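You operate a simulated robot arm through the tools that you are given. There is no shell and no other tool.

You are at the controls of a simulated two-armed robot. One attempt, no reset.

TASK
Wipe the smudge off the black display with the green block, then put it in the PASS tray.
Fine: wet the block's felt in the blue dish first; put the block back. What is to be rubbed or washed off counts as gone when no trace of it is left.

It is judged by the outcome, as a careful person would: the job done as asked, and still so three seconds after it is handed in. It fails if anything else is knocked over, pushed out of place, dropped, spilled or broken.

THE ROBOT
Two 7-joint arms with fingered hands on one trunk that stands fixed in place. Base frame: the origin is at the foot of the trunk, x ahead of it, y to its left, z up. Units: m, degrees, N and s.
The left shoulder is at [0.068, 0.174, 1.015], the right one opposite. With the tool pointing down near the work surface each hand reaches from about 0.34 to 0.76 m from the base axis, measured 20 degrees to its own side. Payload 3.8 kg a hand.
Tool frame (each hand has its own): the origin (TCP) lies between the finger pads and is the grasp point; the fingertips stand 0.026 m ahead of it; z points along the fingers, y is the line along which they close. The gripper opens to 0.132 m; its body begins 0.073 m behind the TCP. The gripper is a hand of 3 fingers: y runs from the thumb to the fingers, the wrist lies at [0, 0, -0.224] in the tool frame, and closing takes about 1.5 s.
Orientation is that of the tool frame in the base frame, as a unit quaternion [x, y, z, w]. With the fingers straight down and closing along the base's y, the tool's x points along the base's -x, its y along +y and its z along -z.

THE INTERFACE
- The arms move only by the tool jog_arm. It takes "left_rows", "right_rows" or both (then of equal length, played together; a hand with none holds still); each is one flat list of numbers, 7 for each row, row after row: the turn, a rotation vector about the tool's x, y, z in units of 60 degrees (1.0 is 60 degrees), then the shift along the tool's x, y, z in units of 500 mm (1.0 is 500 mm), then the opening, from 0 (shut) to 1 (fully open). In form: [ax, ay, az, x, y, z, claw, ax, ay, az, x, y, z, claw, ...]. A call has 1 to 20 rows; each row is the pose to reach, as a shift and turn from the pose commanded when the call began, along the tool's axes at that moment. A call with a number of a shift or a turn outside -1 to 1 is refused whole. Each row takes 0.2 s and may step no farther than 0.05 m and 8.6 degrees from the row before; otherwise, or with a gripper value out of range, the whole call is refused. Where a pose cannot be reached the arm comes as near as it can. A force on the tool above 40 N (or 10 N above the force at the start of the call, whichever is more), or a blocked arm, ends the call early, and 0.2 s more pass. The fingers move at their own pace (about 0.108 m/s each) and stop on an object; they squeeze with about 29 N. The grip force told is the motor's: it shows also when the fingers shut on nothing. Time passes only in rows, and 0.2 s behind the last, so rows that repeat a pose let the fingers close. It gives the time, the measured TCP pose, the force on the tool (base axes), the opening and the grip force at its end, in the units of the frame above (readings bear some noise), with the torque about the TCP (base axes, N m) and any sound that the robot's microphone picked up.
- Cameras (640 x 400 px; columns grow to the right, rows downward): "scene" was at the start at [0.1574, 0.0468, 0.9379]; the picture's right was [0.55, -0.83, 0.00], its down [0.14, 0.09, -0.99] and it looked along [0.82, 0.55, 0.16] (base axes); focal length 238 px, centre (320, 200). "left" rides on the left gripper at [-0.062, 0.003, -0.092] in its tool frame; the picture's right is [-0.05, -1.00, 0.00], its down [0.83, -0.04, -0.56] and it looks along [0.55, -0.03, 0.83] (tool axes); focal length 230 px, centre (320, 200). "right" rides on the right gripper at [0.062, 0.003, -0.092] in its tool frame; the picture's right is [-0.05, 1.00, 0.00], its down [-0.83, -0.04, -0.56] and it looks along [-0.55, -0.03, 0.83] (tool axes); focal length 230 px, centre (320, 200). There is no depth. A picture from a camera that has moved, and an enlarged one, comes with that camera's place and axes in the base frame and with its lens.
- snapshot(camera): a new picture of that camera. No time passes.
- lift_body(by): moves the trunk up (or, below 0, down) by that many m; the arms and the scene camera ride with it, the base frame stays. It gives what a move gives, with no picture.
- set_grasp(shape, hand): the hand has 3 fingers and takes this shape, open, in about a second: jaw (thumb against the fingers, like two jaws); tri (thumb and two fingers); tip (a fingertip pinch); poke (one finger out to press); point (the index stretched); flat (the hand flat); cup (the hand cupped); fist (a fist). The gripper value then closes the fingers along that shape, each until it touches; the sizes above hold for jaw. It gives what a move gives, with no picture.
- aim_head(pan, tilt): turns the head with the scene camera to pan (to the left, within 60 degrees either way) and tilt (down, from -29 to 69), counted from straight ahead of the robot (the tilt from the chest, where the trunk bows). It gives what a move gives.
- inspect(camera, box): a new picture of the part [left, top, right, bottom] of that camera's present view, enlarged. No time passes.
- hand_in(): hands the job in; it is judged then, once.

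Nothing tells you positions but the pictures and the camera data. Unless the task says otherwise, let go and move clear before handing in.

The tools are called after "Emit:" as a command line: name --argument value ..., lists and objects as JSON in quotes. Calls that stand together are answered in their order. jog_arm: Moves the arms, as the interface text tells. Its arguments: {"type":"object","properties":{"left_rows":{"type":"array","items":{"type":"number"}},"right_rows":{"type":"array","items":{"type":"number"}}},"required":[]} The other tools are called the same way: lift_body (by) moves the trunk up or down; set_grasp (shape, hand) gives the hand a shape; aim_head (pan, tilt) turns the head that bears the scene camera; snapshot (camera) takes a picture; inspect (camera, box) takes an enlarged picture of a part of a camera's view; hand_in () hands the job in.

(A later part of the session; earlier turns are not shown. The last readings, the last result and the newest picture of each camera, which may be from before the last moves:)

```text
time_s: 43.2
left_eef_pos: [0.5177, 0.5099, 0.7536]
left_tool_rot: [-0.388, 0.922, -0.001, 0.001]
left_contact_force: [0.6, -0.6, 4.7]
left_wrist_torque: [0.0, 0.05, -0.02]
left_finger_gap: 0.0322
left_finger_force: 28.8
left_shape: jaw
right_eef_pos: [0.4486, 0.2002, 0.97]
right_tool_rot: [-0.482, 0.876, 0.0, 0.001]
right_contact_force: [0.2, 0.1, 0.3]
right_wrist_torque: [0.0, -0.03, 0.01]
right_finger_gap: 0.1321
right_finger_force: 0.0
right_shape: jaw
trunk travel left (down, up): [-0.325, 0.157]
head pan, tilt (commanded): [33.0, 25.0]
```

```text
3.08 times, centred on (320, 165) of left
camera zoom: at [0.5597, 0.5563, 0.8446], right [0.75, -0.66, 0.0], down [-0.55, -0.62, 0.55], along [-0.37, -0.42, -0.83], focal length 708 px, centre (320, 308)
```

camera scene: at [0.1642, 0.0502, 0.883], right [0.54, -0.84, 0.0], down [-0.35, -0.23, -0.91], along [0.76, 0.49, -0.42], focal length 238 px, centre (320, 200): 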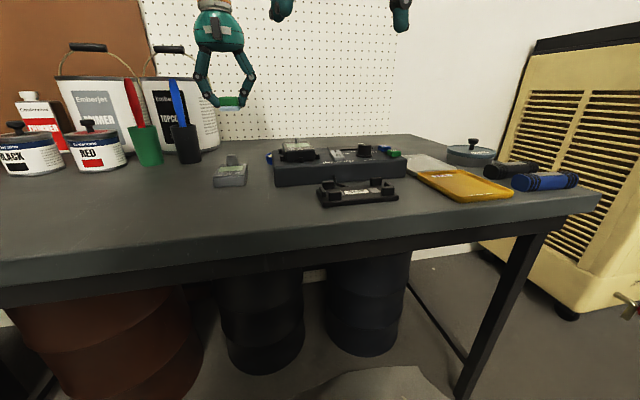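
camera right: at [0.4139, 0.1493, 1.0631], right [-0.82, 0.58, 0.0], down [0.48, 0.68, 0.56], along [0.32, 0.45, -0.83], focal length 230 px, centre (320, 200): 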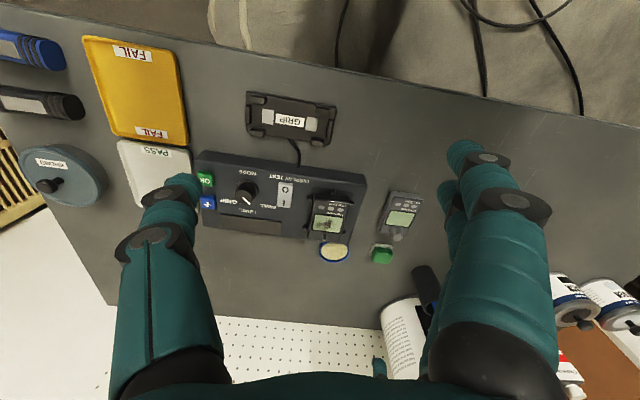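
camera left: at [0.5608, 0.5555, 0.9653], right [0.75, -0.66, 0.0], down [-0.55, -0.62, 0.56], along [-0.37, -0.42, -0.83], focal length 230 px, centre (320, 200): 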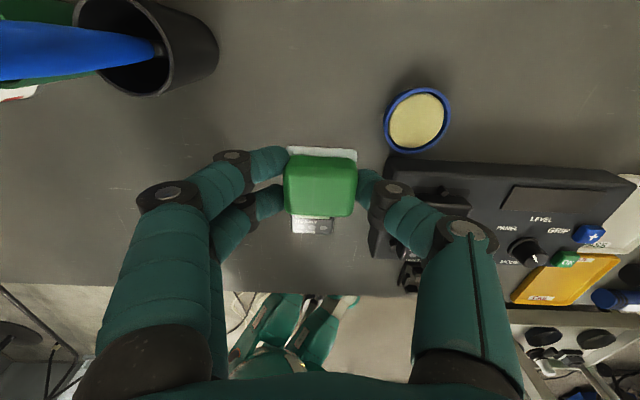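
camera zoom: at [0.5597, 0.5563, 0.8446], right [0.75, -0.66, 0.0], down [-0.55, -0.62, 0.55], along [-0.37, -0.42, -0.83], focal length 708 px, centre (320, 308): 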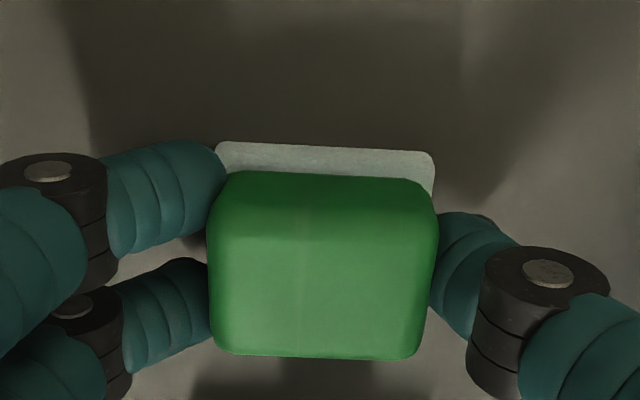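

The block is back on the bench, within 2 mm of where it started, with light contact. I'll ease the pressure, open the fingers and rise straight up.

Emit:
jog_arm --left_rows '[0, 0, 0, 0, 0, -0.001, 0, 0, 0, 0, 0, 0, -0.001, 0.3, 0, 0, 0, 0, 0, -0.001, 0.4, 0, 0, 0, 0, 0, -0.001, 0.5, 0, 0, 0, 0, 0, -0.001, 0.5, 0, 0, 0, 0, 0, -0.001, 0.5, 0, 0, 0, 0, 0, -0.02, 0.5, 0, 0, 0, 0, 0, -0.06, 0.5, 0, 0, 0, 0, 0, -0.12, 0.5, 0, 0, 0, 0, 0, -0.18, 0.5, 0, 0, 0, 0, 0, -0.24, 0.5, 0, 0, 0, 0, 0, -0.24, 0.5]'

Emit:
inspect --camera "right" --box '[340, 210, 430, 280]'

Emit:
snapshot --camera "left"

Emit:
inspect --camera "scene" --box '[200, 142, 280, 192]'

```text
time_s: 45.8
left_eef_pos: [0.5194, 0.5104, 0.8728]
left_tool_rot: [-0.388, 0.922, -0.001, 0.0]
left_contact_force: [0.4, 0.8, -0.3]
left_wrist_torque: [-0.03, -0.03, -0.03]
left_finger_gap: 0.0655
left_finger_force: 0.0
left_shape: jaw
right_eef_pos: [0.4503, 0.1996, 0.971]
right_tool_rot: [-0.481, 0.876, 0.0, 0.001]
right_contact_force: [-0.7, -0.4, -0.5]
right_wrist_torque: [-0.03, 0.04, 0.01]
right_finger_gap: 0.1317
right_finger_force: 0.0
right_shape: jaw
trunk travel left (down, up): [-0.325, 0.157]
head pan, tilt (commanded): [33.0, 25.0]
```

```text
5.71 times, centred on (385, 245) of right
camera zoom: at [0.4134, 0.1494, 1.0633], right [-0.82, 0.58, 0.0], down [0.48, 0.68, 0.56], along [0.32, 0.45, -0.83], focal length 1315 px, centre (-51, -57)
```

zoom: 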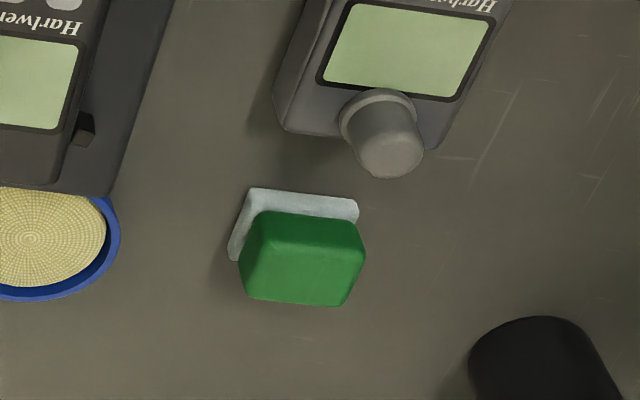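

```text
taken
camera left: at [0.5595, 0.5566, 0.9644], right [0.75, -0.66, 0.0], down [-0.55, -0.62, 0.56], along [-0.37, -0.42, -0.83], focal length 230 px, centre (320, 200)
```

left: 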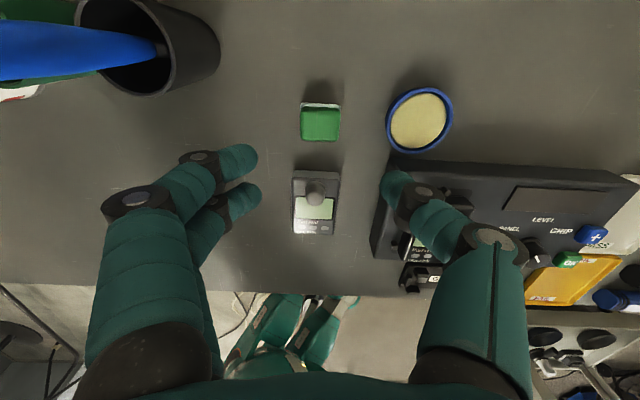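

```text
8.00 times, centred on (240, 167) of scene
camera zoom: at [0.1642, 0.0502, 0.883], right [0.54, -0.84, 0.0], down [-0.35, -0.23, -0.91], along [0.76, 0.49, -0.42], focal length 1908 px, centre (960, 464)
```

zoom: 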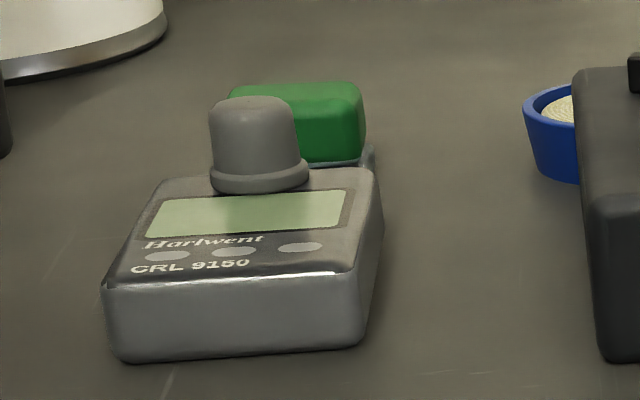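

The block stands back in its place, felt down, within about 1 mm of where it was. Next is the black meter. I'll back the right hand off to make room, then bring the left hand above the meter pitched back about 15°, so the wrist can later reach the PASS tray while the meter stays level.

Emit:
jog_arm --right_rows '[0, 0, 0, 0.057, -0.03, -0.03, 1, 0, 0, 0, 0.114, -0.06, -0.06, 1, 0, 0, 0, 0.171, -0.09, -0.09, 1, 0, 0, 0, 0.228, -0.12, -0.12, 1, 0, 0, 0, 0.286, -0.15, -0.148, 1]'

Emit:
jog_arm --left_rows '[0, -0.04, 0, 0.036, -0.043, 0, 0.6, 0, -0.08, 0, 0.072, -0.087, 0, 0.6, 0, -0.13, 0, 0.108, -0.13, 0.01, 0.6, 0, -0.17, 0, 0.144, -0.174, 0.015, 0.6, 0, -0.21, 0, 0.18, -0.217, 0.02, 0.6, 0, -0.25, 0, 0.216, -0.2606, 0.026, 0.6, 0, -0.25, 0, 0.216, -0.2606, 0.026, 0.6]'

Emit:
snapshot --camera "left"

Emit:
snapshot --camera "right"

Emit:
inspect --camera "scene" --box '[220, 60, 380, 180]'

```text
time_s: 47.0
left_eef_pos: [0.518, 0.5087, 0.8736]
left_tool_rot: [-0.387, 0.922, -0.001, 0.0]
left_contact_force: [-1.1, -0.6, 0.4]
left_wrist_torque: [-0.01, -0.02, -0.04]
left_finger_gap: 0.0654
left_finger_force: 0.0
left_shape: jaw
right_eef_pos: [0.438, 0.0384, 1.0449]
right_tool_rot: [-0.482, 0.876, -0.001, 0.001]
right_contact_force: [-0.2, -1.3, 0.4]
right_wrist_torque: [0.01, -0.03, -0.01]
right_finger_gap: 0.1319
right_finger_force: 0.2
right_shape: jaw
trunk travel left (down, up): [-0.325, 0.157]
head pan, tilt (commanded): [33.0, 25.0]
```

```text
time_s: 48.6
left_eef_pos: [0.5353, 0.3409, 0.8603]
left_tool_rot: [-0.385, 0.914, 0.05, 0.12]
left_contact_force: [0.7, -0.4, 0.1]
left_wrist_torque: [-0.01, -0.01, -0.01]
left_finger_gap: 0.0788
left_finger_force: 0.0
left_shape: jaw
right_eef_pos: [0.4369, 0.0395, 1.0449]
right_tool_rot: [-0.482, 0.876, -0.001, 0.0]
right_contact_force: [0.1, 0.0, 0.5]
right_wrist_torque: [-0.01, -0.01, 0.01]
right_finger_gap: 0.1317
right_finger_force: 0.0
right_shape: jaw
trunk travel left (down, up): [-0.325, 0.157]
head pan, tilt (commanded): [33.0, 25.0]
```

```text
taken
camera left: at [0.559, 0.3694, 0.9639], right [0.75, -0.66, 0.01], down [-0.63, -0.71, 0.32], along [-0.2, -0.25, -0.95], focal length 230 px, centre (320, 200)
```

left: 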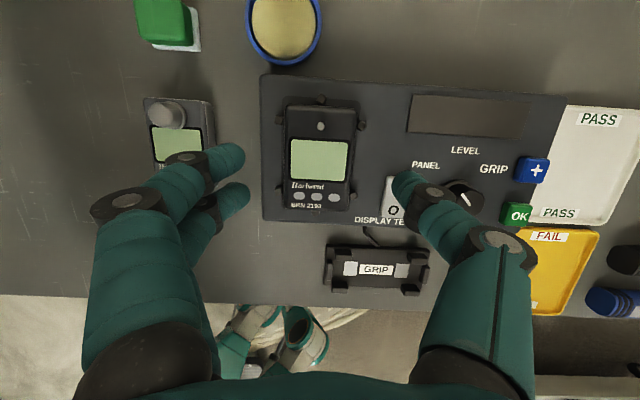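

```text
taken
camera right: at [0.4007, -0.0111, 1.1375], right [-0.82, 0.58, 0.0], down [0.48, 0.68, 0.56], along [0.32, 0.45, -0.83], focal length 230 px, centre (320, 200)
```

right: 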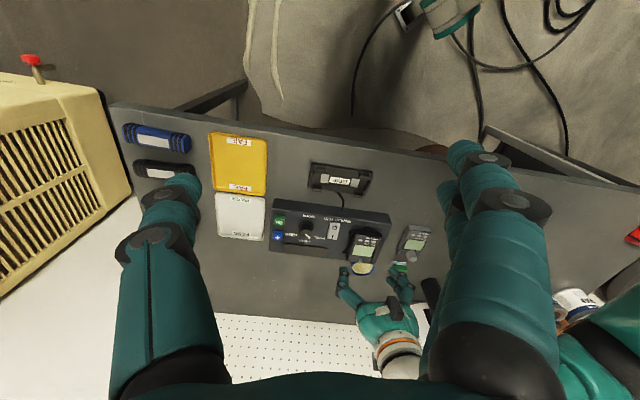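

```text
3.33 times, centred on (300, 120) of scene
camera zoom: at [0.1641, 0.0502, 0.8831], right [0.54, -0.84, 0.0], down [-0.35, -0.23, -0.91], along [0.76, 0.49, -0.42], focal length 795 px, centre (387, 467)
```

zoom: 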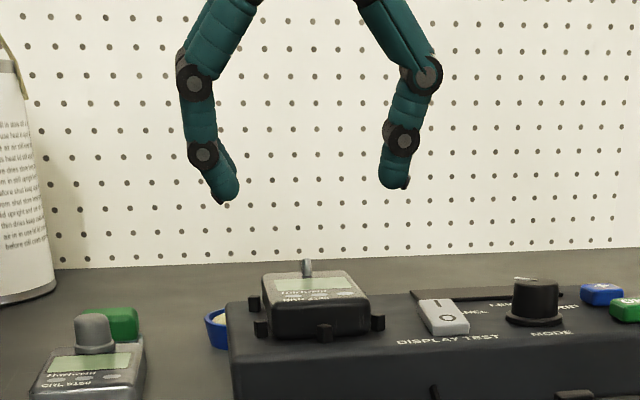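

The hand is above the meter with its wrist leaned back, and the left camera now looks nearly straight down on it. I'll zoom to centre the grip between the cradle tabs.

Emit:
inspect --camera "left" --box '[240, 70, 400, 230]'

Emit:
inspect --camera "left" --box '[400, 80, 640, 320]'

```text
2.50 times, centred on (320, 150) of left
camera zoom: at [0.559, 0.3694, 0.9639], right [0.75, -0.66, 0.01], down [-0.63, -0.71, 0.32], along [-0.2, -0.25, -0.95], focal length 575 px, centre (320, 325)
```

zoom: 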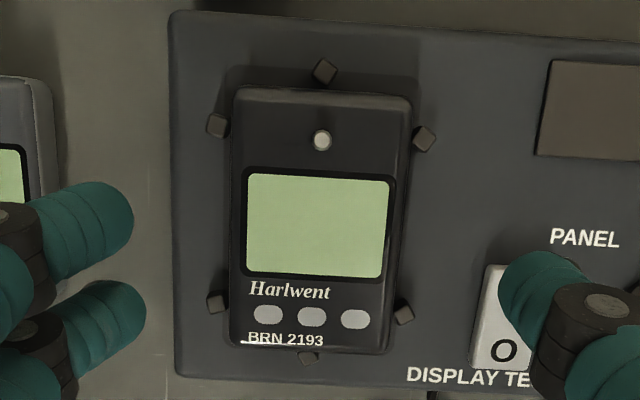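

```text
1.67 times, centred on (520, 200) of left
camera zoom: at [0.559, 0.3694, 0.9639], right [0.75, -0.66, 0.01], down [-0.63, -0.71, 0.32], along [-0.2, -0.25, -0.95], focal length 384 px, centre (-13, 200)
```

zoom: 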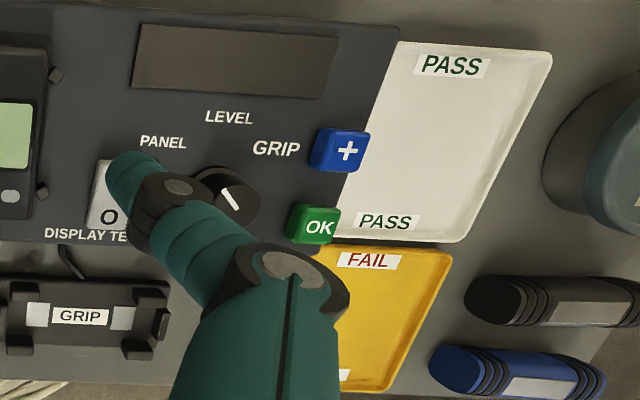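

The meter's centre is about (0.540, 0.345), 53 mm wide, with a 48 mm free span between tabs on each side. The pitched fingertips line up with that gap. I'll narrow the opening and lower to just above the meter's top.

Emit:
jog_arm --left_rows '[0, 0, 0, 0.0078, 0, 0.029, 0.53, 0, 0, 0, 0.0155, 0, 0.058, 0.53, 0, 0, 0, 0.0233, 0, 0.0869, 0.53, 0, 0, 0, 0.0233, 0, 0.0869, 0.53]'

Emit:
inspect --camera "left" --box '[200, 60, 440, 240]'

Emit:
inspect --camera "scene" --box '[250, 100, 350, 175]'

Emit:
inspect --camera "right" --box '[320, 200, 430, 290]'

```text
time_s: 49.6
left_eef_pos: [0.537, 0.342, 0.815]
left_tool_rot: [-0.384, 0.914, 0.05, 0.12]
left_contact_force: [0.6, -0.2, -0.3]
left_wrist_torque: [-0.02, 0.03, -0.01]
left_finger_gap: 0.0704
left_finger_force: 0.0
left_shape: jaw
right_eef_pos: [0.4363, 0.0384, 1.0455]
right_tool_rot: [-0.481, 0.877, 0.0, 0.001]
right_contact_force: [0.4, 0.1, -0.5]
right_wrist_torque: [-0.01, -0.03, 0.0]
right_finger_gap: 0.1321
right_finger_force: 0.1
right_shape: jaw
trunk travel left (down, up): [-0.325, 0.157]
head pan, tilt (commanded): [33.0, 25.0]
```

```text
2.22 times, centred on (320, 150) of left
camera zoom: at [0.5594, 0.3697, 0.9185], right [0.75, -0.66, 0.01], down [-0.63, -0.71, 0.32], along [-0.2, -0.25, -0.95], focal length 511 px, centre (320, 311)
```

zoom: 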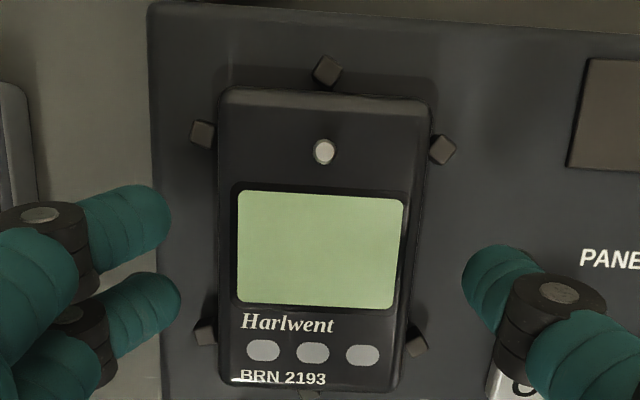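

```text
5.33 times, centred on (300, 138) of scene
camera zoom: at [0.1641, 0.0501, 0.8831], right [0.54, -0.84, 0.0], down [-0.35, -0.23, -0.91], along [0.76, 0.49, -0.42], focal length 1272 px, centre (427, 533)
```

zoom: 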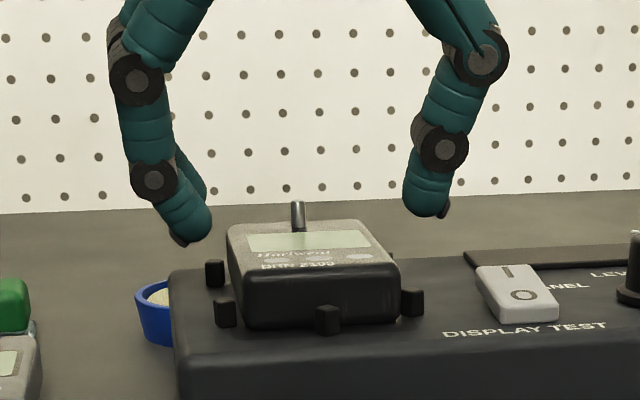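

```text
4.44 times, centred on (375, 245) of right
camera zoom: at [0.4007, -0.0113, 1.1375], right [-0.82, 0.58, 0.0], down [0.48, 0.68, 0.56], along [0.32, 0.45, -0.83], focal length 1022 px, centre (76, 0)
```

zoom: 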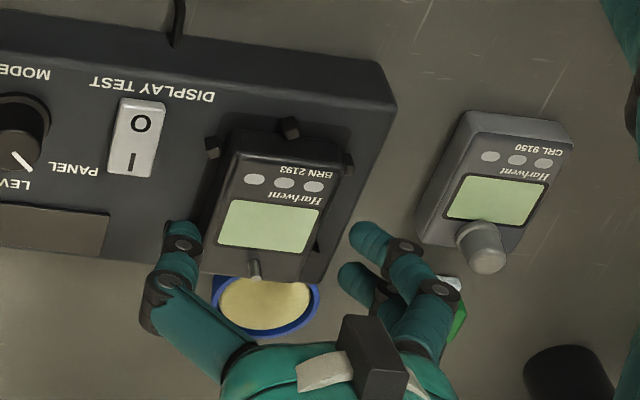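

The grip is symmetric around the meter. I'll lower in two small stages into the gap between the tabs.

Emit:
jog_arm --left_rows '[0, 0, 0, 0.0041, 0, 0.0155, 0.53, 0, 0, 0, 0.0078, 0, 0.029, 0.53, 0, 0, 0, 0.0078, 0, 0.029, 0.53]'

Emit:
inspect --camera "left" --box '[200, 60, 440, 240]'

Emit:
inspect --camera "scene" --box '[250, 110, 350, 180]'

Emit:
inspect --camera "right" --box '[335, 215, 415, 280]'

```text
time_s: 50.4
left_eef_pos: [0.5367, 0.3408, 0.7993]
left_tool_rot: [-0.385, 0.914, 0.051, 0.12]
left_contact_force: [-0.8, 0.4, -0.5]
left_wrist_torque: [-0.02, 0.01, 0.0]
left_finger_gap: 0.0707
left_finger_force: 0.1
left_shape: jaw
right_eef_pos: [0.4379, 0.0394, 1.0455]
right_tool_rot: [-0.482, 0.876, 0.0, 0.001]
right_contact_force: [-0.5, 0.5, -0.3]
right_wrist_torque: [-0.01, 0.02, 0.02]
right_finger_gap: 0.1319
right_finger_force: 0.0
right_shape: jaw
trunk travel left (down, up): [-0.325, 0.157]
head pan, tilt (commanded): [33.0, 25.0]
```

```text
2.22 times, centred on (320, 150) of left
camera zoom: at [0.5592, 0.3697, 0.904], right [0.75, -0.66, 0.01], down [-0.63, -0.71, 0.32], along [-0.2, -0.25, -0.95], focal length 511 px, centre (320, 311)
```

zoom: 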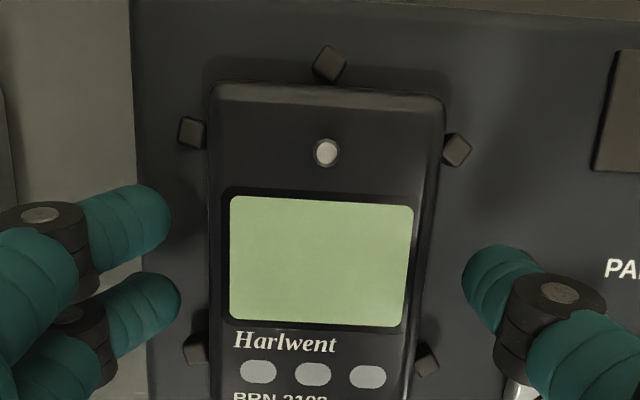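

```text
5.71 times, centred on (300, 145) of scene
camera zoom: at [0.1641, 0.0501, 0.883], right [0.54, -0.84, 0.0], down [-0.35, -0.23, -0.91], along [0.76, 0.49, -0.42], focal length 1363 px, centre (434, 514)
```

zoom: 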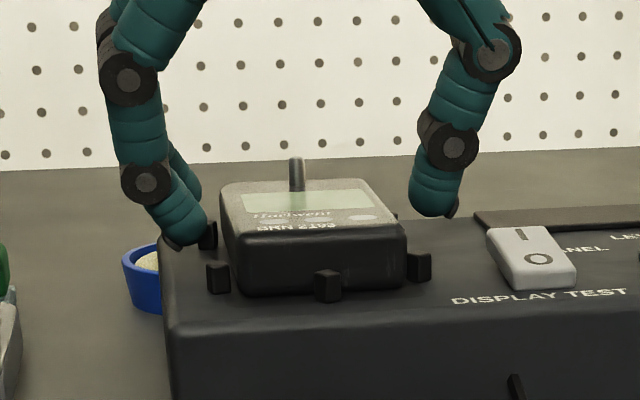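

```text
6.15 times, centred on (375, 248) of right
camera zoom: at [0.4008, -0.0112, 1.1374], right [-0.82, 0.58, 0.0], down [0.48, 0.68, 0.56], along [0.32, 0.45, -0.83], focal length 1416 px, centre (-18, -92)
```

zoom: 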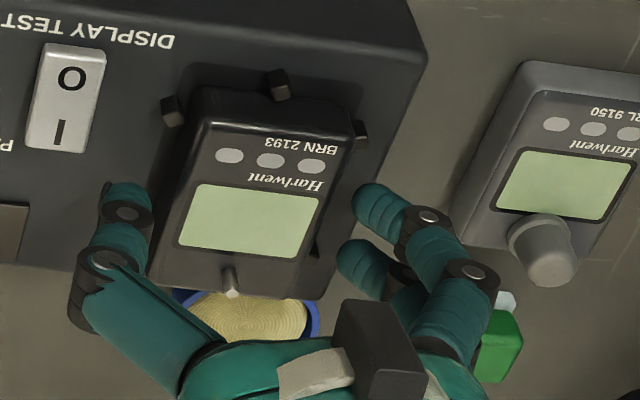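

The fingertips sit slightly closer to the near tabs than the far ones, so I'll shift 3 mm outward and then lower the last 8 mm.

Emit:
jog_arm --left_rows '[0, 0, 0, -0.0058, 0, 0.0016, 0.53, 0, 0, 0, -0.0036, 0, 0.0098, 0.53, 0, 0, 0, -0.0014, 0, 0.018, 0.53, 0, 0, 0, -0.0014, 0, 0.018, 0.53]'

Emit:
inspect --camera "left" --box '[200, 60, 440, 240]'

Emit:
inspect --camera "scene" --box '[250, 110, 350, 180]'

Emit:
inspect --camera "right" --box '[335, 215, 415, 280]'

```text
time_s: 51.4
left_eef_pos: [0.5376, 0.3438, 0.7915]
left_tool_rot: [-0.384, 0.914, 0.051, 0.121]
left_contact_force: [0.0, 0.2, -0.6]
left_wrist_torque: [-0.01, 0.01, 0.0]
left_finger_gap: 0.0706
left_finger_force: 0.1
left_shape: jaw
right_eef_pos: [0.4365, 0.0376, 1.0448]
right_tool_rot: [-0.482, 0.876, 0.0, 0.001]
right_contact_force: [-0.1, 0.4, 0.1]
right_wrist_torque: [0.01, 0.01, 0.02]
right_finger_gap: 0.1316
right_finger_force: 0.0
right_shape: jaw
trunk travel left (down, up): [-0.325, 0.157]
head pan, tilt (commanded): [33.0, 25.0]
```

```text
2.22 times, centred on (320, 150) of left
camera zoom: at [0.561, 0.3716, 0.8955], right [0.75, -0.66, 0.01], down [-0.63, -0.71, 0.32], along [-0.2, -0.25, -0.95], focal length 511 px, centre (320, 311)
```

zoom: 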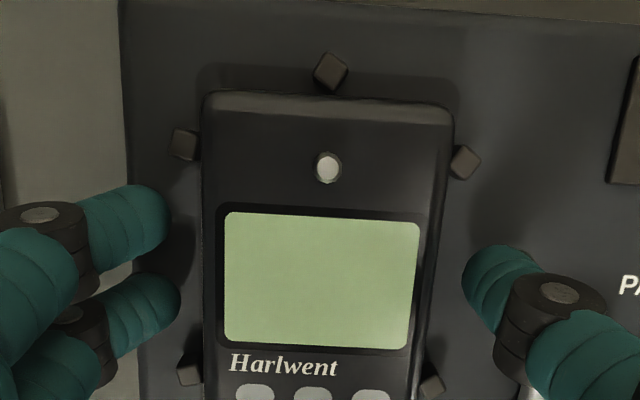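

```text
5.71 times, centred on (300, 145) of scene
camera zoom: at [0.1641, 0.0501, 0.883], right [0.54, -0.84, 0.0], down [-0.35, -0.23, -0.91], along [0.76, 0.49, -0.42], focal length 1363 px, centre (434, 514)
```

zoom: 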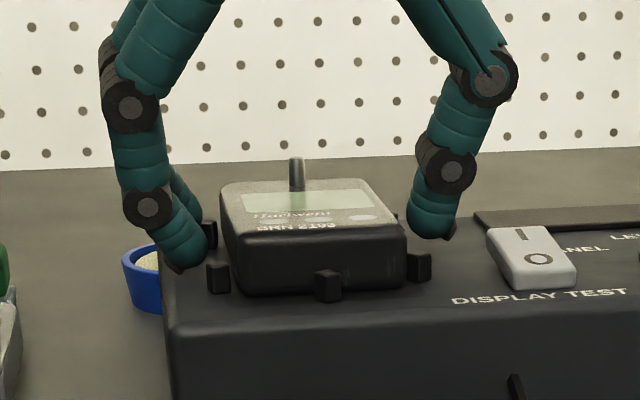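

```text
6.15 times, centred on (375, 248) of right
camera zoom: at [0.4008, -0.0112, 1.1374], right [-0.82, 0.58, 0.0], down [0.48, 0.68, 0.56], along [0.32, 0.45, -0.83], focal length 1416 px, centre (-18, -92)
```

zoom: 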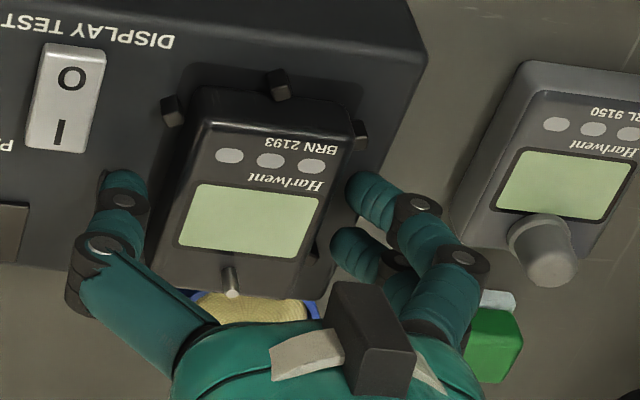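

The fingers are now well between the tabs on both sides with no contact force. Closing on the meter.

Emit:
jog_arm --left_rows '[0, 0, 0, 0, 0, 0, 0.46, 0, 0, 0, 0, 0, 0, 0.4, 0, 0, 0, 0, 0, 0, 0.34, 0, 0, 0, 0, 0, 0, 0.28, 0, 0, 0, 0, 0, 0, 0.2, 0, 0, 0, 0, 0, 0, 0.1, 0, 0, 0, 0, 0, 0, 0, 0, 0, 0, 0, 0, 0, 0]'

Emit:
inspect --camera "left" --box '[200, 60, 440, 240]'

Emit:
inspect --camera "scene" --box '[250, 110, 350, 180]'

Emit:
inspect --camera "right" --box '[335, 215, 415, 280]'

```text
time_s: 53.2
left_eef_pos: [0.5379, 0.3433, 0.7917]
left_tool_rot: [-0.384, 0.914, 0.05, 0.12]
left_contact_force: [1.2, 0.0, -0.3]
left_wrist_torque: [-0.02, 0.04, 0.02]
left_finger_gap: 0.0497
left_finger_force: 28.7
left_shape: jaw
right_eef_pos: [0.4374, 0.0377, 1.0449]
right_tool_rot: [-0.482, 0.876, -0.001, 0.0]
right_contact_force: [0.0, 0.1, 0.0]
right_wrist_torque: [0.02, 0.01, 0.0]
right_finger_gap: 0.1318
right_finger_force: 0.2
right_shape: jaw
trunk travel left (down, up): [-0.325, 0.157]
head pan, tilt (commanded): [33.0, 25.0]
```

```text
2.22 times, centred on (320, 150) of left
camera zoom: at [0.5611, 0.3716, 0.8954], right [0.75, -0.66, 0.01], down [-0.63, -0.71, 0.32], along [-0.2, -0.25, -0.95], focal length 511 px, centre (320, 311)
```

zoom: 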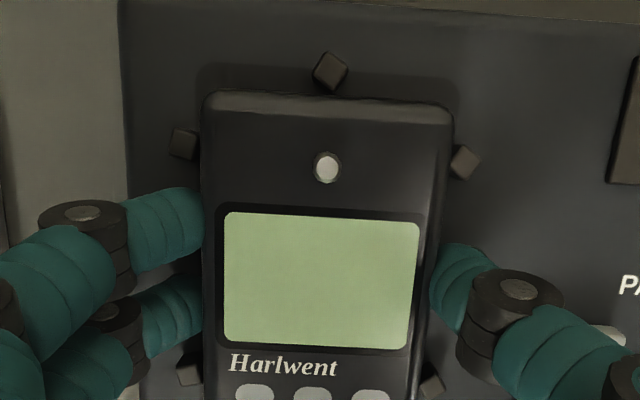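

```text
5.71 times, centred on (300, 145) of scene
camera zoom: at [0.1642, 0.0502, 0.883], right [0.54, -0.84, 0.0], down [-0.35, -0.23, -0.91], along [0.76, 0.49, -0.42], focal length 1363 px, centre (434, 514)
```

zoom: 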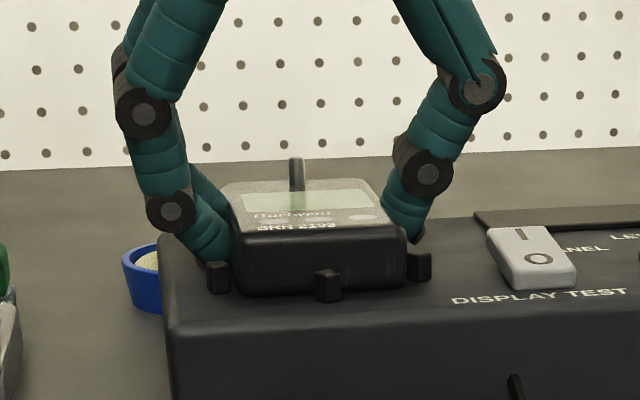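

```text
6.15 times, centred on (375, 248) of right
camera zoom: at [0.4009, -0.0111, 1.1374], right [-0.82, 0.58, 0.0], down [0.48, 0.68, 0.56], along [0.32, 0.45, -0.83], focal length 1416 px, centre (-18, -92)
```

zoom: 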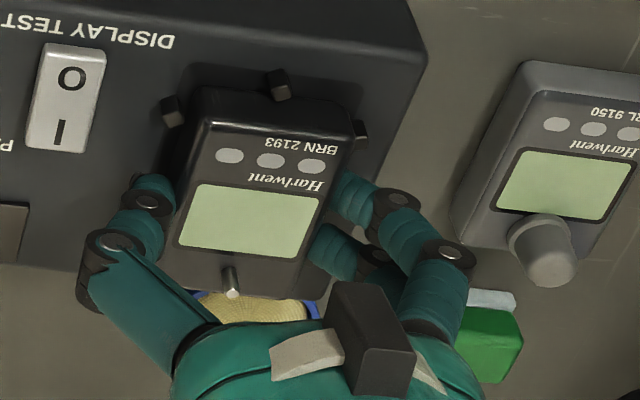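

The meter is gripped at 28.7 N, with the fingers clear of the tabs. I'll lift slowly straight up 3 cm and check it comes out level.

Emit:
jog_arm --left_rows '[0, 0, 0, -0.0026, 0, -0.0097, 0, 0, 0, 0, -0.0052, 0, -0.0193, 0, 0, 0, 0, -0.0104, 0, -0.0386, 0, 0, 0, 0, -0.0155, 0, -0.058, 0, 0, 0, 0, -0.0155, 0, -0.058, 0]'

Emit:
inspect --camera "left" --box '[200, 60, 440, 240]'

Emit:
inspect --camera "scene" --box '[250, 100, 350, 175]'

Emit:
inspect --camera "right" --box '[330, 210, 420, 285]'

```text
time_s: 54.4
left_eef_pos: [0.5392, 0.3427, 0.8223]
left_tool_rot: [-0.384, 0.914, 0.05, 0.121]
left_contact_force: [-0.5, -0.2, -1.6]
left_wrist_torque: [-0.02, -0.02, -0.03]
left_finger_gap: 0.0492
left_finger_force: 29.1
left_shape: jaw
right_eef_pos: [0.4369, 0.0384, 1.0442]
right_tool_rot: [-0.481, 0.877, -0.001, 0.0]
right_contact_force: [-0.7, 0.3, -0.1]
right_wrist_torque: [0.0, -0.01, -0.02]
right_finger_gap: 0.1319
right_finger_force: 0.1
right_shape: jaw
trunk travel left (down, up): [-0.325, 0.157]
head pan, tilt (commanded): [33.0, 25.0]
```

```text
2.22 times, centred on (320, 150) of left
camera zoom: at [0.5614, 0.3715, 0.9257], right [0.75, -0.66, 0.01], down [-0.63, -0.71, 0.32], along [-0.2, -0.25, -0.95], focal length 511 px, centre (320, 311)
```

zoom: 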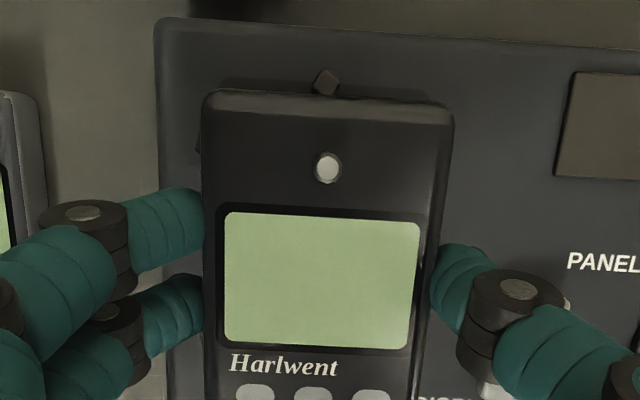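

```text
5.33 times, centred on (300, 138) of scene
camera zoom: at [0.1642, 0.0502, 0.883], right [0.54, -0.84, 0.0], down [-0.35, -0.23, -0.91], along [0.76, 0.49, -0.42], focal length 1272 px, centre (427, 533)
```

zoom: 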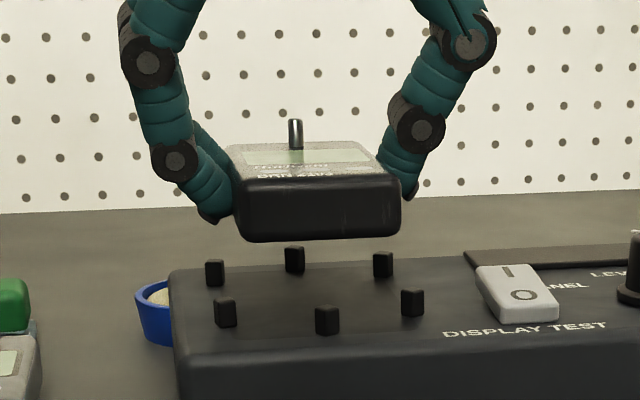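

```text
5.33 times, centred on (375, 248) of right
camera zoom: at [0.4008, -0.0112, 1.1374], right [-0.82, 0.58, 0.0], down [0.48, 0.68, 0.56], along [0.32, 0.45, -0.83], focal length 1227 px, centre (27, -53)
```

zoom: 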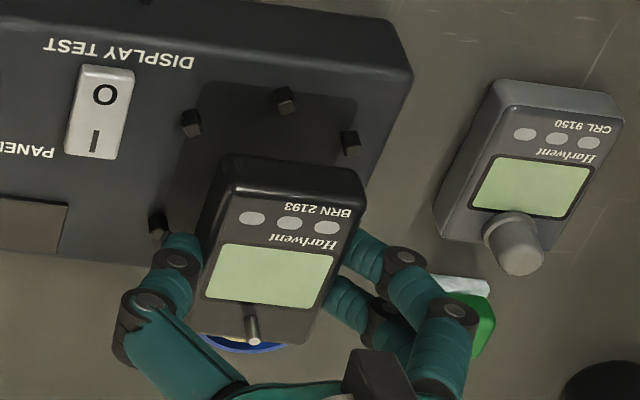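

The meter came out of its cradle level, and all six tabs are empty and untouched. I'll lift a further 5 cm while moving the right arm well out of the way, turned so its camera watches the PASS tray.

Emit:
jog_arm --left_rows '[0, 0, 0, -0.0052, 0, -0.0193, 0, 0, 0, 0, -0.0104, 0, -0.0386, 0, 0, 0, 0, -0.0155, 0, -0.058, 0, 0, 0, 0, -0.0207, 0, -0.0773, 0, 0, 0, 0, -0.0259, 0, -0.0966, 0]' --right_rows '[0, 0, 0.06, 0.072, -0.028, -0.014, 1, 0, 0, 0.12, 0.1435, -0.056, -0.028, 1, 0, 0, 0.18, 0.215, -0.085, -0.042, 1, 0, 0, 0.24, 0.287, -0.113, -0.056, 1, 0, 0, 0.3, 0.3588, -0.141, -0.07, 1]'

Emit:
snapshot --camera "right"

Emit:
snapshot --camera "left"

```text
time_s: 55.6
left_eef_pos: [0.538, 0.3427, 0.8726]
left_tool_rot: [-0.384, 0.914, 0.051, 0.12]
left_contact_force: [-0.8, -0.2, -1.0]
left_wrist_torque: [0.04, -0.02, 0.01]
left_finger_gap: 0.0494
left_finger_force: 29.4
left_shape: jaw
right_eef_pos: [0.4001, -0.1511, 1.0794]
right_tool_rot: [-0.338, 0.941, 0.001, 0.001]
right_contact_force: [-0.8, 0.1, 0.0]
right_wrist_torque: [-0.01, 0.02, 0.01]
right_finger_gap: 0.1321
right_finger_force: 0.0
right_shape: jaw
trunk travel left (down, up): [-0.325, 0.157]
head pan, tilt (commanded): [33.0, 25.0]
```

```text
taken
camera right: at [0.3505, -0.1881, 1.1721], right [-0.6, 0.8, 0.0], down [0.67, 0.49, 0.56], along [0.45, 0.33, -0.83], focal length 230 px, centre (320, 200)
```

right: 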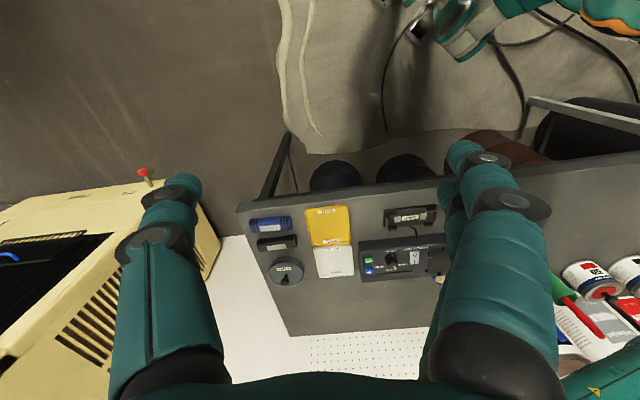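

```text
taken
camera left: at [0.5611, 0.371, 0.9762], right [0.75, -0.66, 0.01], down [-0.63, -0.71, 0.32], along [-0.2, -0.25, -0.95], focal length 230 px, centre (320, 200)
```

left: 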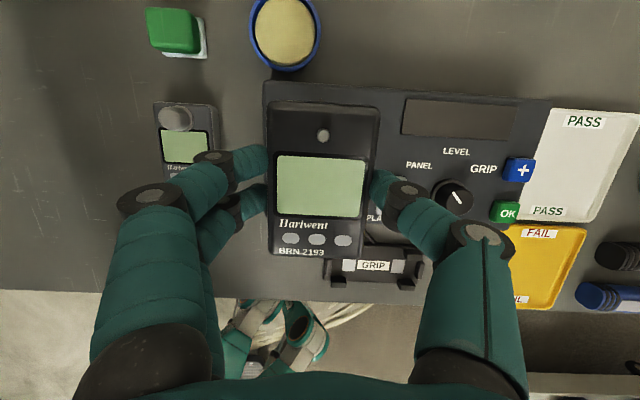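

The right arm is clear. I'll carry the meter across to above the PASS tray at about (0.735, 0.15), at safe height, and check that the arm reaches the commanded pose.

Emit:
jog_arm --left_rows '[0, 0, 0, 0, -0.06, 0, 0, 0, 0, 0, 0, -0.14, 0, 0, 0, 0, 0, 0, -0.22, 0, 0, 0, 0, 0, 0, -0.3, 0, 0, 0, 0, 0, 0, -0.38, 0, 0, 0, 0, 0, 0, -0.46, 0, 0, 0, 0, 0, 0, -0.52, 0, 0, 0, 0, 0, 0, -0.55, 0, 0, 0, 0, 0, 0, -0.55, 0, 0]'

Emit:
snapshot --camera "left"

Emit:
snapshot --camera "right"

Emit:
snapshot --camera "scene"

```text
time_s: 57.6
left_eef_pos: [0.7342, 0.15, 0.8717]
left_tool_rot: [-0.384, 0.914, 0.05, 0.12]
left_contact_force: [-0.7, 0.7, -0.9]
left_wrist_torque: [0.0, 0.0, 0.0]
left_finger_gap: 0.0495
left_finger_force: 29.3
left_shape: jaw
right_eef_pos: [0.402, -0.1499, 1.079]
right_tool_rot: [-0.339, 0.941, -0.001, 0.001]
right_contact_force: [-0.6, 0.2, 0.1]
right_wrist_torque: [0.03, 0.0, 0.03]
right_finger_gap: 0.1318
right_finger_force: 0.1
right_shape: jaw
trunk travel left (down, up): [-0.325, 0.157]
head pan, tilt (commanded): [33.0, 25.0]
```

```text
taken
camera left: at [0.7577, 0.1789, 0.976], right [0.75, -0.66, 0.01], down [-0.63, -0.71, 0.32], along [-0.2, -0.25, -0.95], focal length 230 px, centre (320, 200)
```

left: 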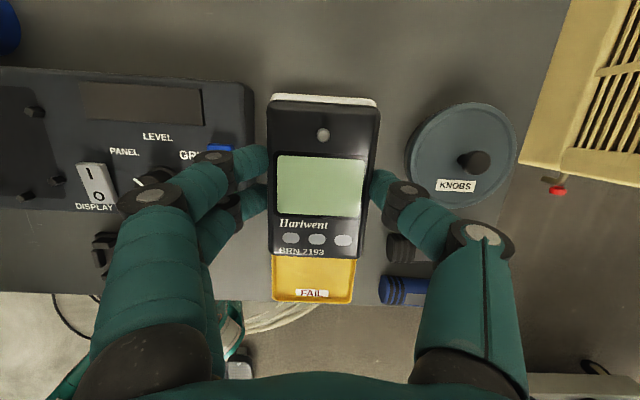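

```text
taken
camera right: at [0.3512, -0.1869, 1.172], right [-0.6, 0.8, 0.0], down [0.67, 0.5, 0.56], along [0.45, 0.33, -0.83], focal length 230 px, centre (320, 200)
```

right: 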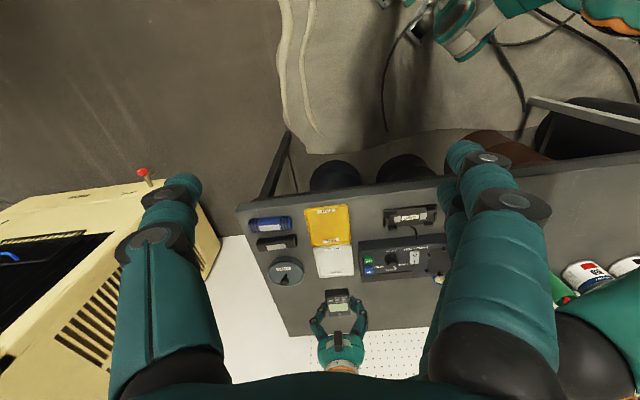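

```text
taken
camera scene: at [0.1642, 0.0502, 0.883], right [0.54, -0.84, 0.0], down [-0.35, -0.23, -0.91], along [0.76, 0.49, -0.42], focal length 238 px, centre (320, 200)
```

scene: 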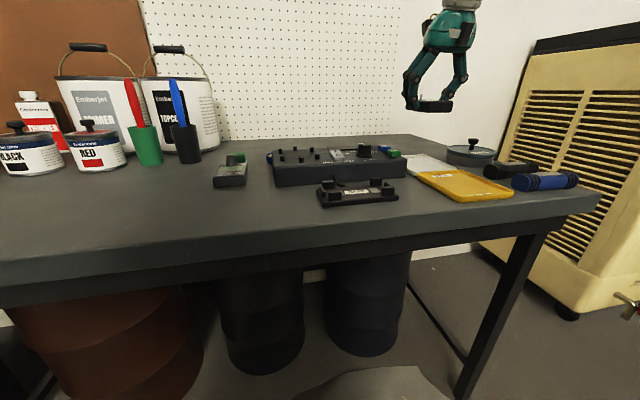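

The arm reached (0.734, 0.150, 0.872) exactly, with the meter level above the tray. The console edge is on one side and the KNOBS pot on the other, so I'll zoom in to centre the placement between them.

Emit:
inspect --camera "left" --box '[190, 70, 450, 310]'

Emit:
inspect --camera "scene" --box '[370, 70, 520, 210]'

Emit:
inspect --camera "right" --box '[250, 190, 420, 350]'

```text
1.67 times, centred on (320, 190) of left
camera zoom: at [0.7577, 0.1789, 0.976], right [0.75, -0.66, 0.01], down [-0.63, -0.71, 0.32], along [-0.2, -0.25, -0.95], focal length 384 px, centre (320, 217)
```

zoom: 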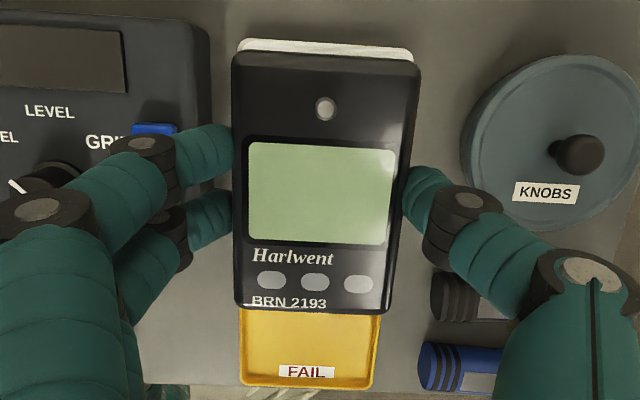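

```text
2.86 times, centred on (445, 140) of scene
camera zoom: at [0.1642, 0.0502, 0.883], right [0.54, -0.84, 0.0], down [-0.35, -0.23, -0.91], along [0.76, 0.49, -0.42], focal length 681 px, centre (-37, 371)
```

zoom: 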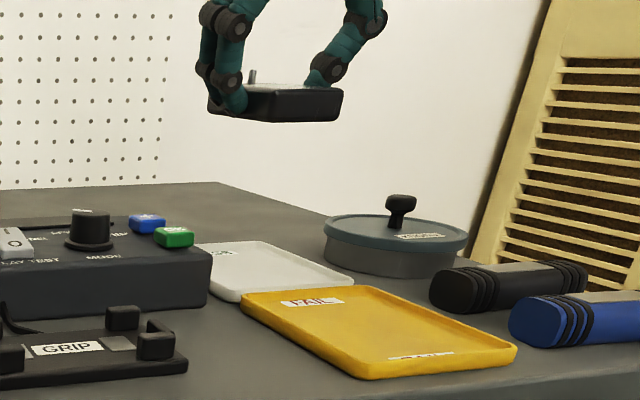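

```text
2.50 times, centred on (335, 270) of right
camera zoom: at [0.3512, -0.1869, 1.172], right [-0.6, 0.8, 0.0], down [0.67, 0.5, 0.56], along [0.45, 0.33, -0.83], focal length 575 px, centre (282, 25)
```

zoom: 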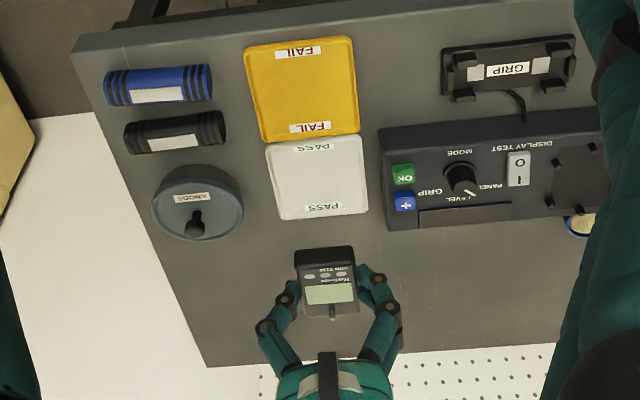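

The tray centre is within a few millimetres of the hand. I'll shift 10 mm away from the console edge so the fingers have equal clearance on both sides, then lower to about 2 cm above the tray floor.

Emit:
jog_arm --left_rows '[0, 0, 0, 0.0058, -0.02, -0.0016, 0, 0, 0, 0, 0.0187, -0.02, 0.0467, 0, 0, 0, 0, 0.0317, -0.02, 0.095, 0, 0, 0, 0, 0.0446, -0.02, 0.1433, 0, 0, 0, 0, 0.0524, -0.02, 0.1723, 0, 0, 0, 0, 0.056, -0.02, 0.1858, 0, 0, 0, 0, 0.056, -0.02, 0.1858, 0]'

Emit:
inspect --camera "left" --box '[190, 70, 450, 310]'

Emit:
inspect --camera "scene" --box '[370, 90, 520, 210]'

Emit:
inspect --camera "right" --box '[270, 210, 400, 310]'

```text
time_s: 59.2
left_eef_pos: [0.7394, 0.1403, 0.7733]
left_tool_rot: [-0.384, 0.914, 0.05, 0.12]
left_contact_force: [-0.3, -0.4, -1.2]
left_wrist_torque: [-0.03, -0.01, -0.02]
left_finger_gap: 0.0491
left_finger_force: 29.0
left_shape: jaw
right_eef_pos: [0.401, -0.1501, 1.0802]
right_tool_rot: [-0.339, 0.941, 0.0, 0.001]
right_contact_force: [0.1, 0.8, 0.2]
right_wrist_torque: [-0.01, -0.05, 0.02]
right_finger_gap: 0.1318
right_finger_force: 0.0
right_shape: jaw
trunk travel left (down, up): [-0.325, 0.157]
head pan, tilt (commanded): [33.0, 25.0]
```

```text
1.67 times, centred on (320, 190) of left
camera zoom: at [0.7631, 0.17, 0.8782], right [0.75, -0.66, 0.01], down [-0.63, -0.71, 0.32], along [-0.2, -0.25, -0.95], focal length 384 px, centre (320, 217)
```

zoom: 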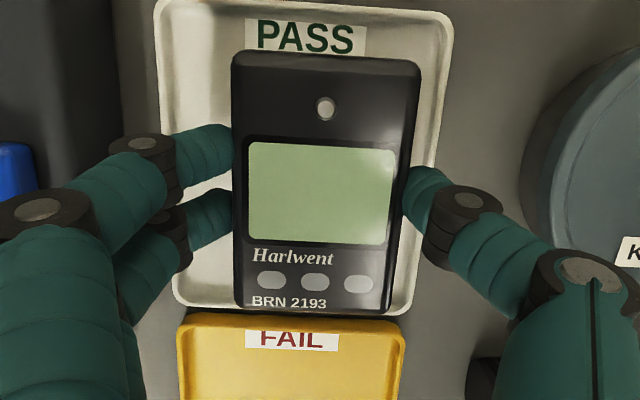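

```text
3.33 times, centred on (445, 150) of scene
camera zoom: at [0.1642, 0.0501, 0.883], right [0.54, -0.84, 0.0], down [-0.35, -0.23, -0.91], along [0.76, 0.49, -0.42], focal length 795 px, centre (-97, 367)
```

zoom: 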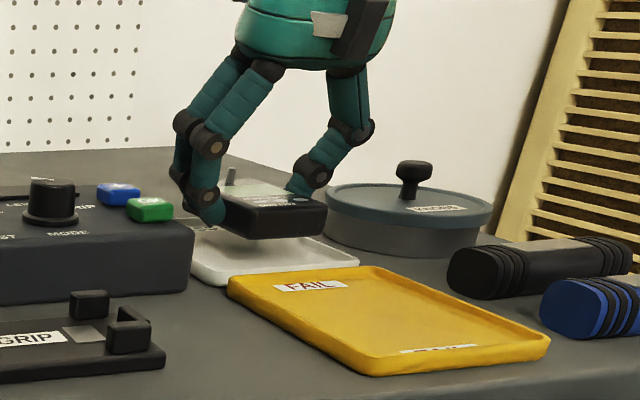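

```text
4.00 times, centred on (335, 260) of right
camera zoom: at [0.3512, -0.187, 1.172], right [-0.6, 0.8, 0.0], down [0.67, 0.5, 0.56], along [0.45, 0.33, -0.83], focal length 920 px, centre (260, -40)
```

zoom: 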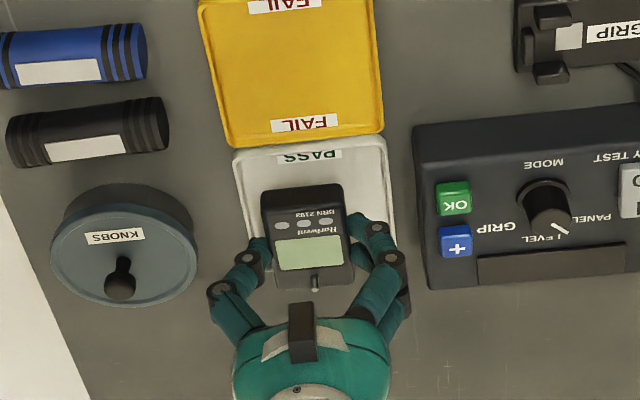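

The meter hangs level inside the tray's outline, with about 1 cm or more to each rim. I'll nudge 2 mm toward the console to even the rim clearance, then lower closer.

Emit:
jog_arm --left_rows '[0, 0, 0, 0.0026, 0.004, 0.0097, 0, 0, 0, 0, 0.0052, 0.004, 0.0193, 0, 0, 0, 0, 0.0078, 0.004, 0.029, 0, 0, 0, 0, 0.0078, 0.004, 0.029, 0]'

Emit:
inspect --camera "scene" --box '[400, 120, 480, 190]'

Emit:
inspect --camera "left" --box '[190, 60, 450, 310]'

Emit:
inspect --camera "right" --box '[290, 220, 380, 290]'

```text
time_s: 60.2
left_eef_pos: [0.7384, 0.144, 0.7583]
left_tool_rot: [-0.384, 0.914, 0.051, 0.121]
left_contact_force: [0.2, -0.5, -1.1]
left_wrist_torque: [-0.01, 0.01, 0.01]
left_finger_gap: 0.0493
left_finger_force: 28.8
left_shape: jaw
right_eef_pos: [0.4006, -0.1498, 1.08]
right_tool_rot: [-0.339, 0.941, 0.0, 0.001]
right_contact_force: [0.3, 0.3, -0.9]
right_wrist_torque: [0.0, 0.04, -0.01]
right_finger_gap: 0.1316
right_finger_force: 0.1
right_shape: jaw
trunk travel left (down, up): [-0.325, 0.157]
head pan, tilt (commanded): [33.0, 25.0]
```

```text
5.71 times, centred on (440, 155) of scene
camera zoom: at [0.1642, 0.0501, 0.883], right [0.54, -0.84, 0.0], down [-0.35, -0.23, -0.91], along [0.76, 0.49, -0.42], focal length 1363 px, centre (-366, 457)
```

zoom: 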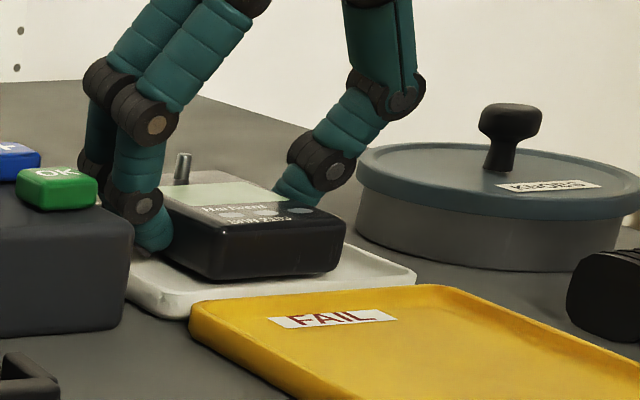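

```text
1.60 times, centred on (320, 185) of left
camera zoom: at [0.7615, 0.1722, 0.8629], right [0.75, -0.66, 0.01], down [-0.63, -0.71, 0.32], along [-0.2, -0.25, -0.95], focal length 368 px, centre (320, 224)
```

zoom: 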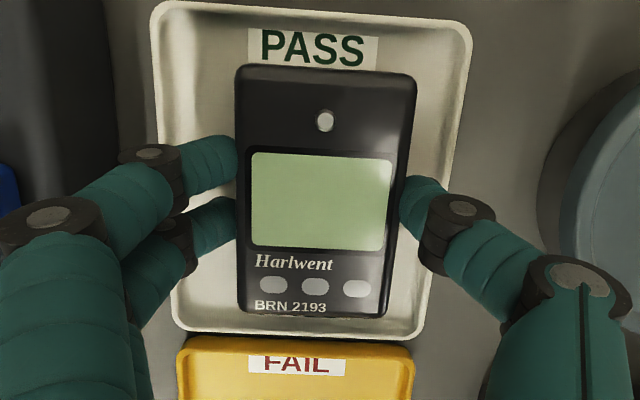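

```text
5.71 times, centred on (335, 255) of right
camera zoom: at [0.3512, -0.187, 1.172], right [-0.6, 0.8, 0.0], down [0.67, 0.5, 0.56], along [0.45, 0.33, -0.83], focal length 1315 px, centre (234, -114)
```

zoom: 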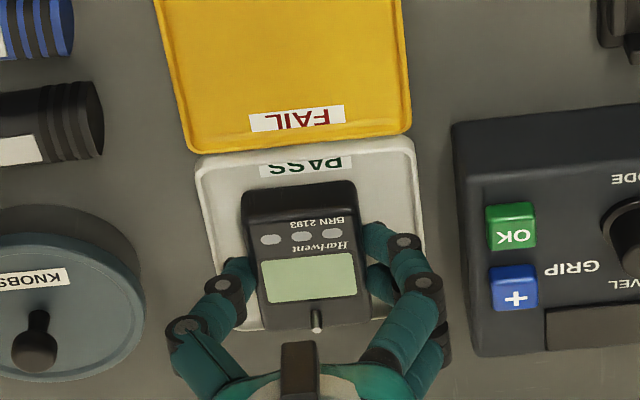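

The meter is well centred just above the tray floor, and the fingers are clear of the console and the pot. I'll creep down to touch.

Emit:
jog_arm --left_rows '[0, 0, 0, 0.0008, 0, 0.0029, 0, 0, 0, 0, 0.0016, 0, 0.0058, 0, 0, 0, 0, 0.0016, 0, 0.0058, 0]'

```text
time_s: 61.0
left_eef_pos: [0.7388, 0.1426, 0.757]
left_tool_rot: [-0.384, 0.914, 0.051, 0.121]
left_contact_force: [-0.5, 0.7, -0.1]
left_wrist_torque: [0.07, -0.02, 0.0]
left_finger_gap: 0.049
left_finger_force: 28.8
left_shape: jaw
right_eef_pos: [0.4005, -0.15, 1.0809]
right_tool_rot: [-0.339, 0.941, -0.001, 0.001]
right_contact_force: [0.0, 0.5, 0.3]
right_wrist_torque: [0.0, -0.03, 0.01]
right_finger_gap: 0.1317
right_finger_force: 0.1
right_shape: jaw
trunk travel left (down, up): [-0.325, 0.157]
head pan, tilt (commanded): [33.0, 25.0]
```

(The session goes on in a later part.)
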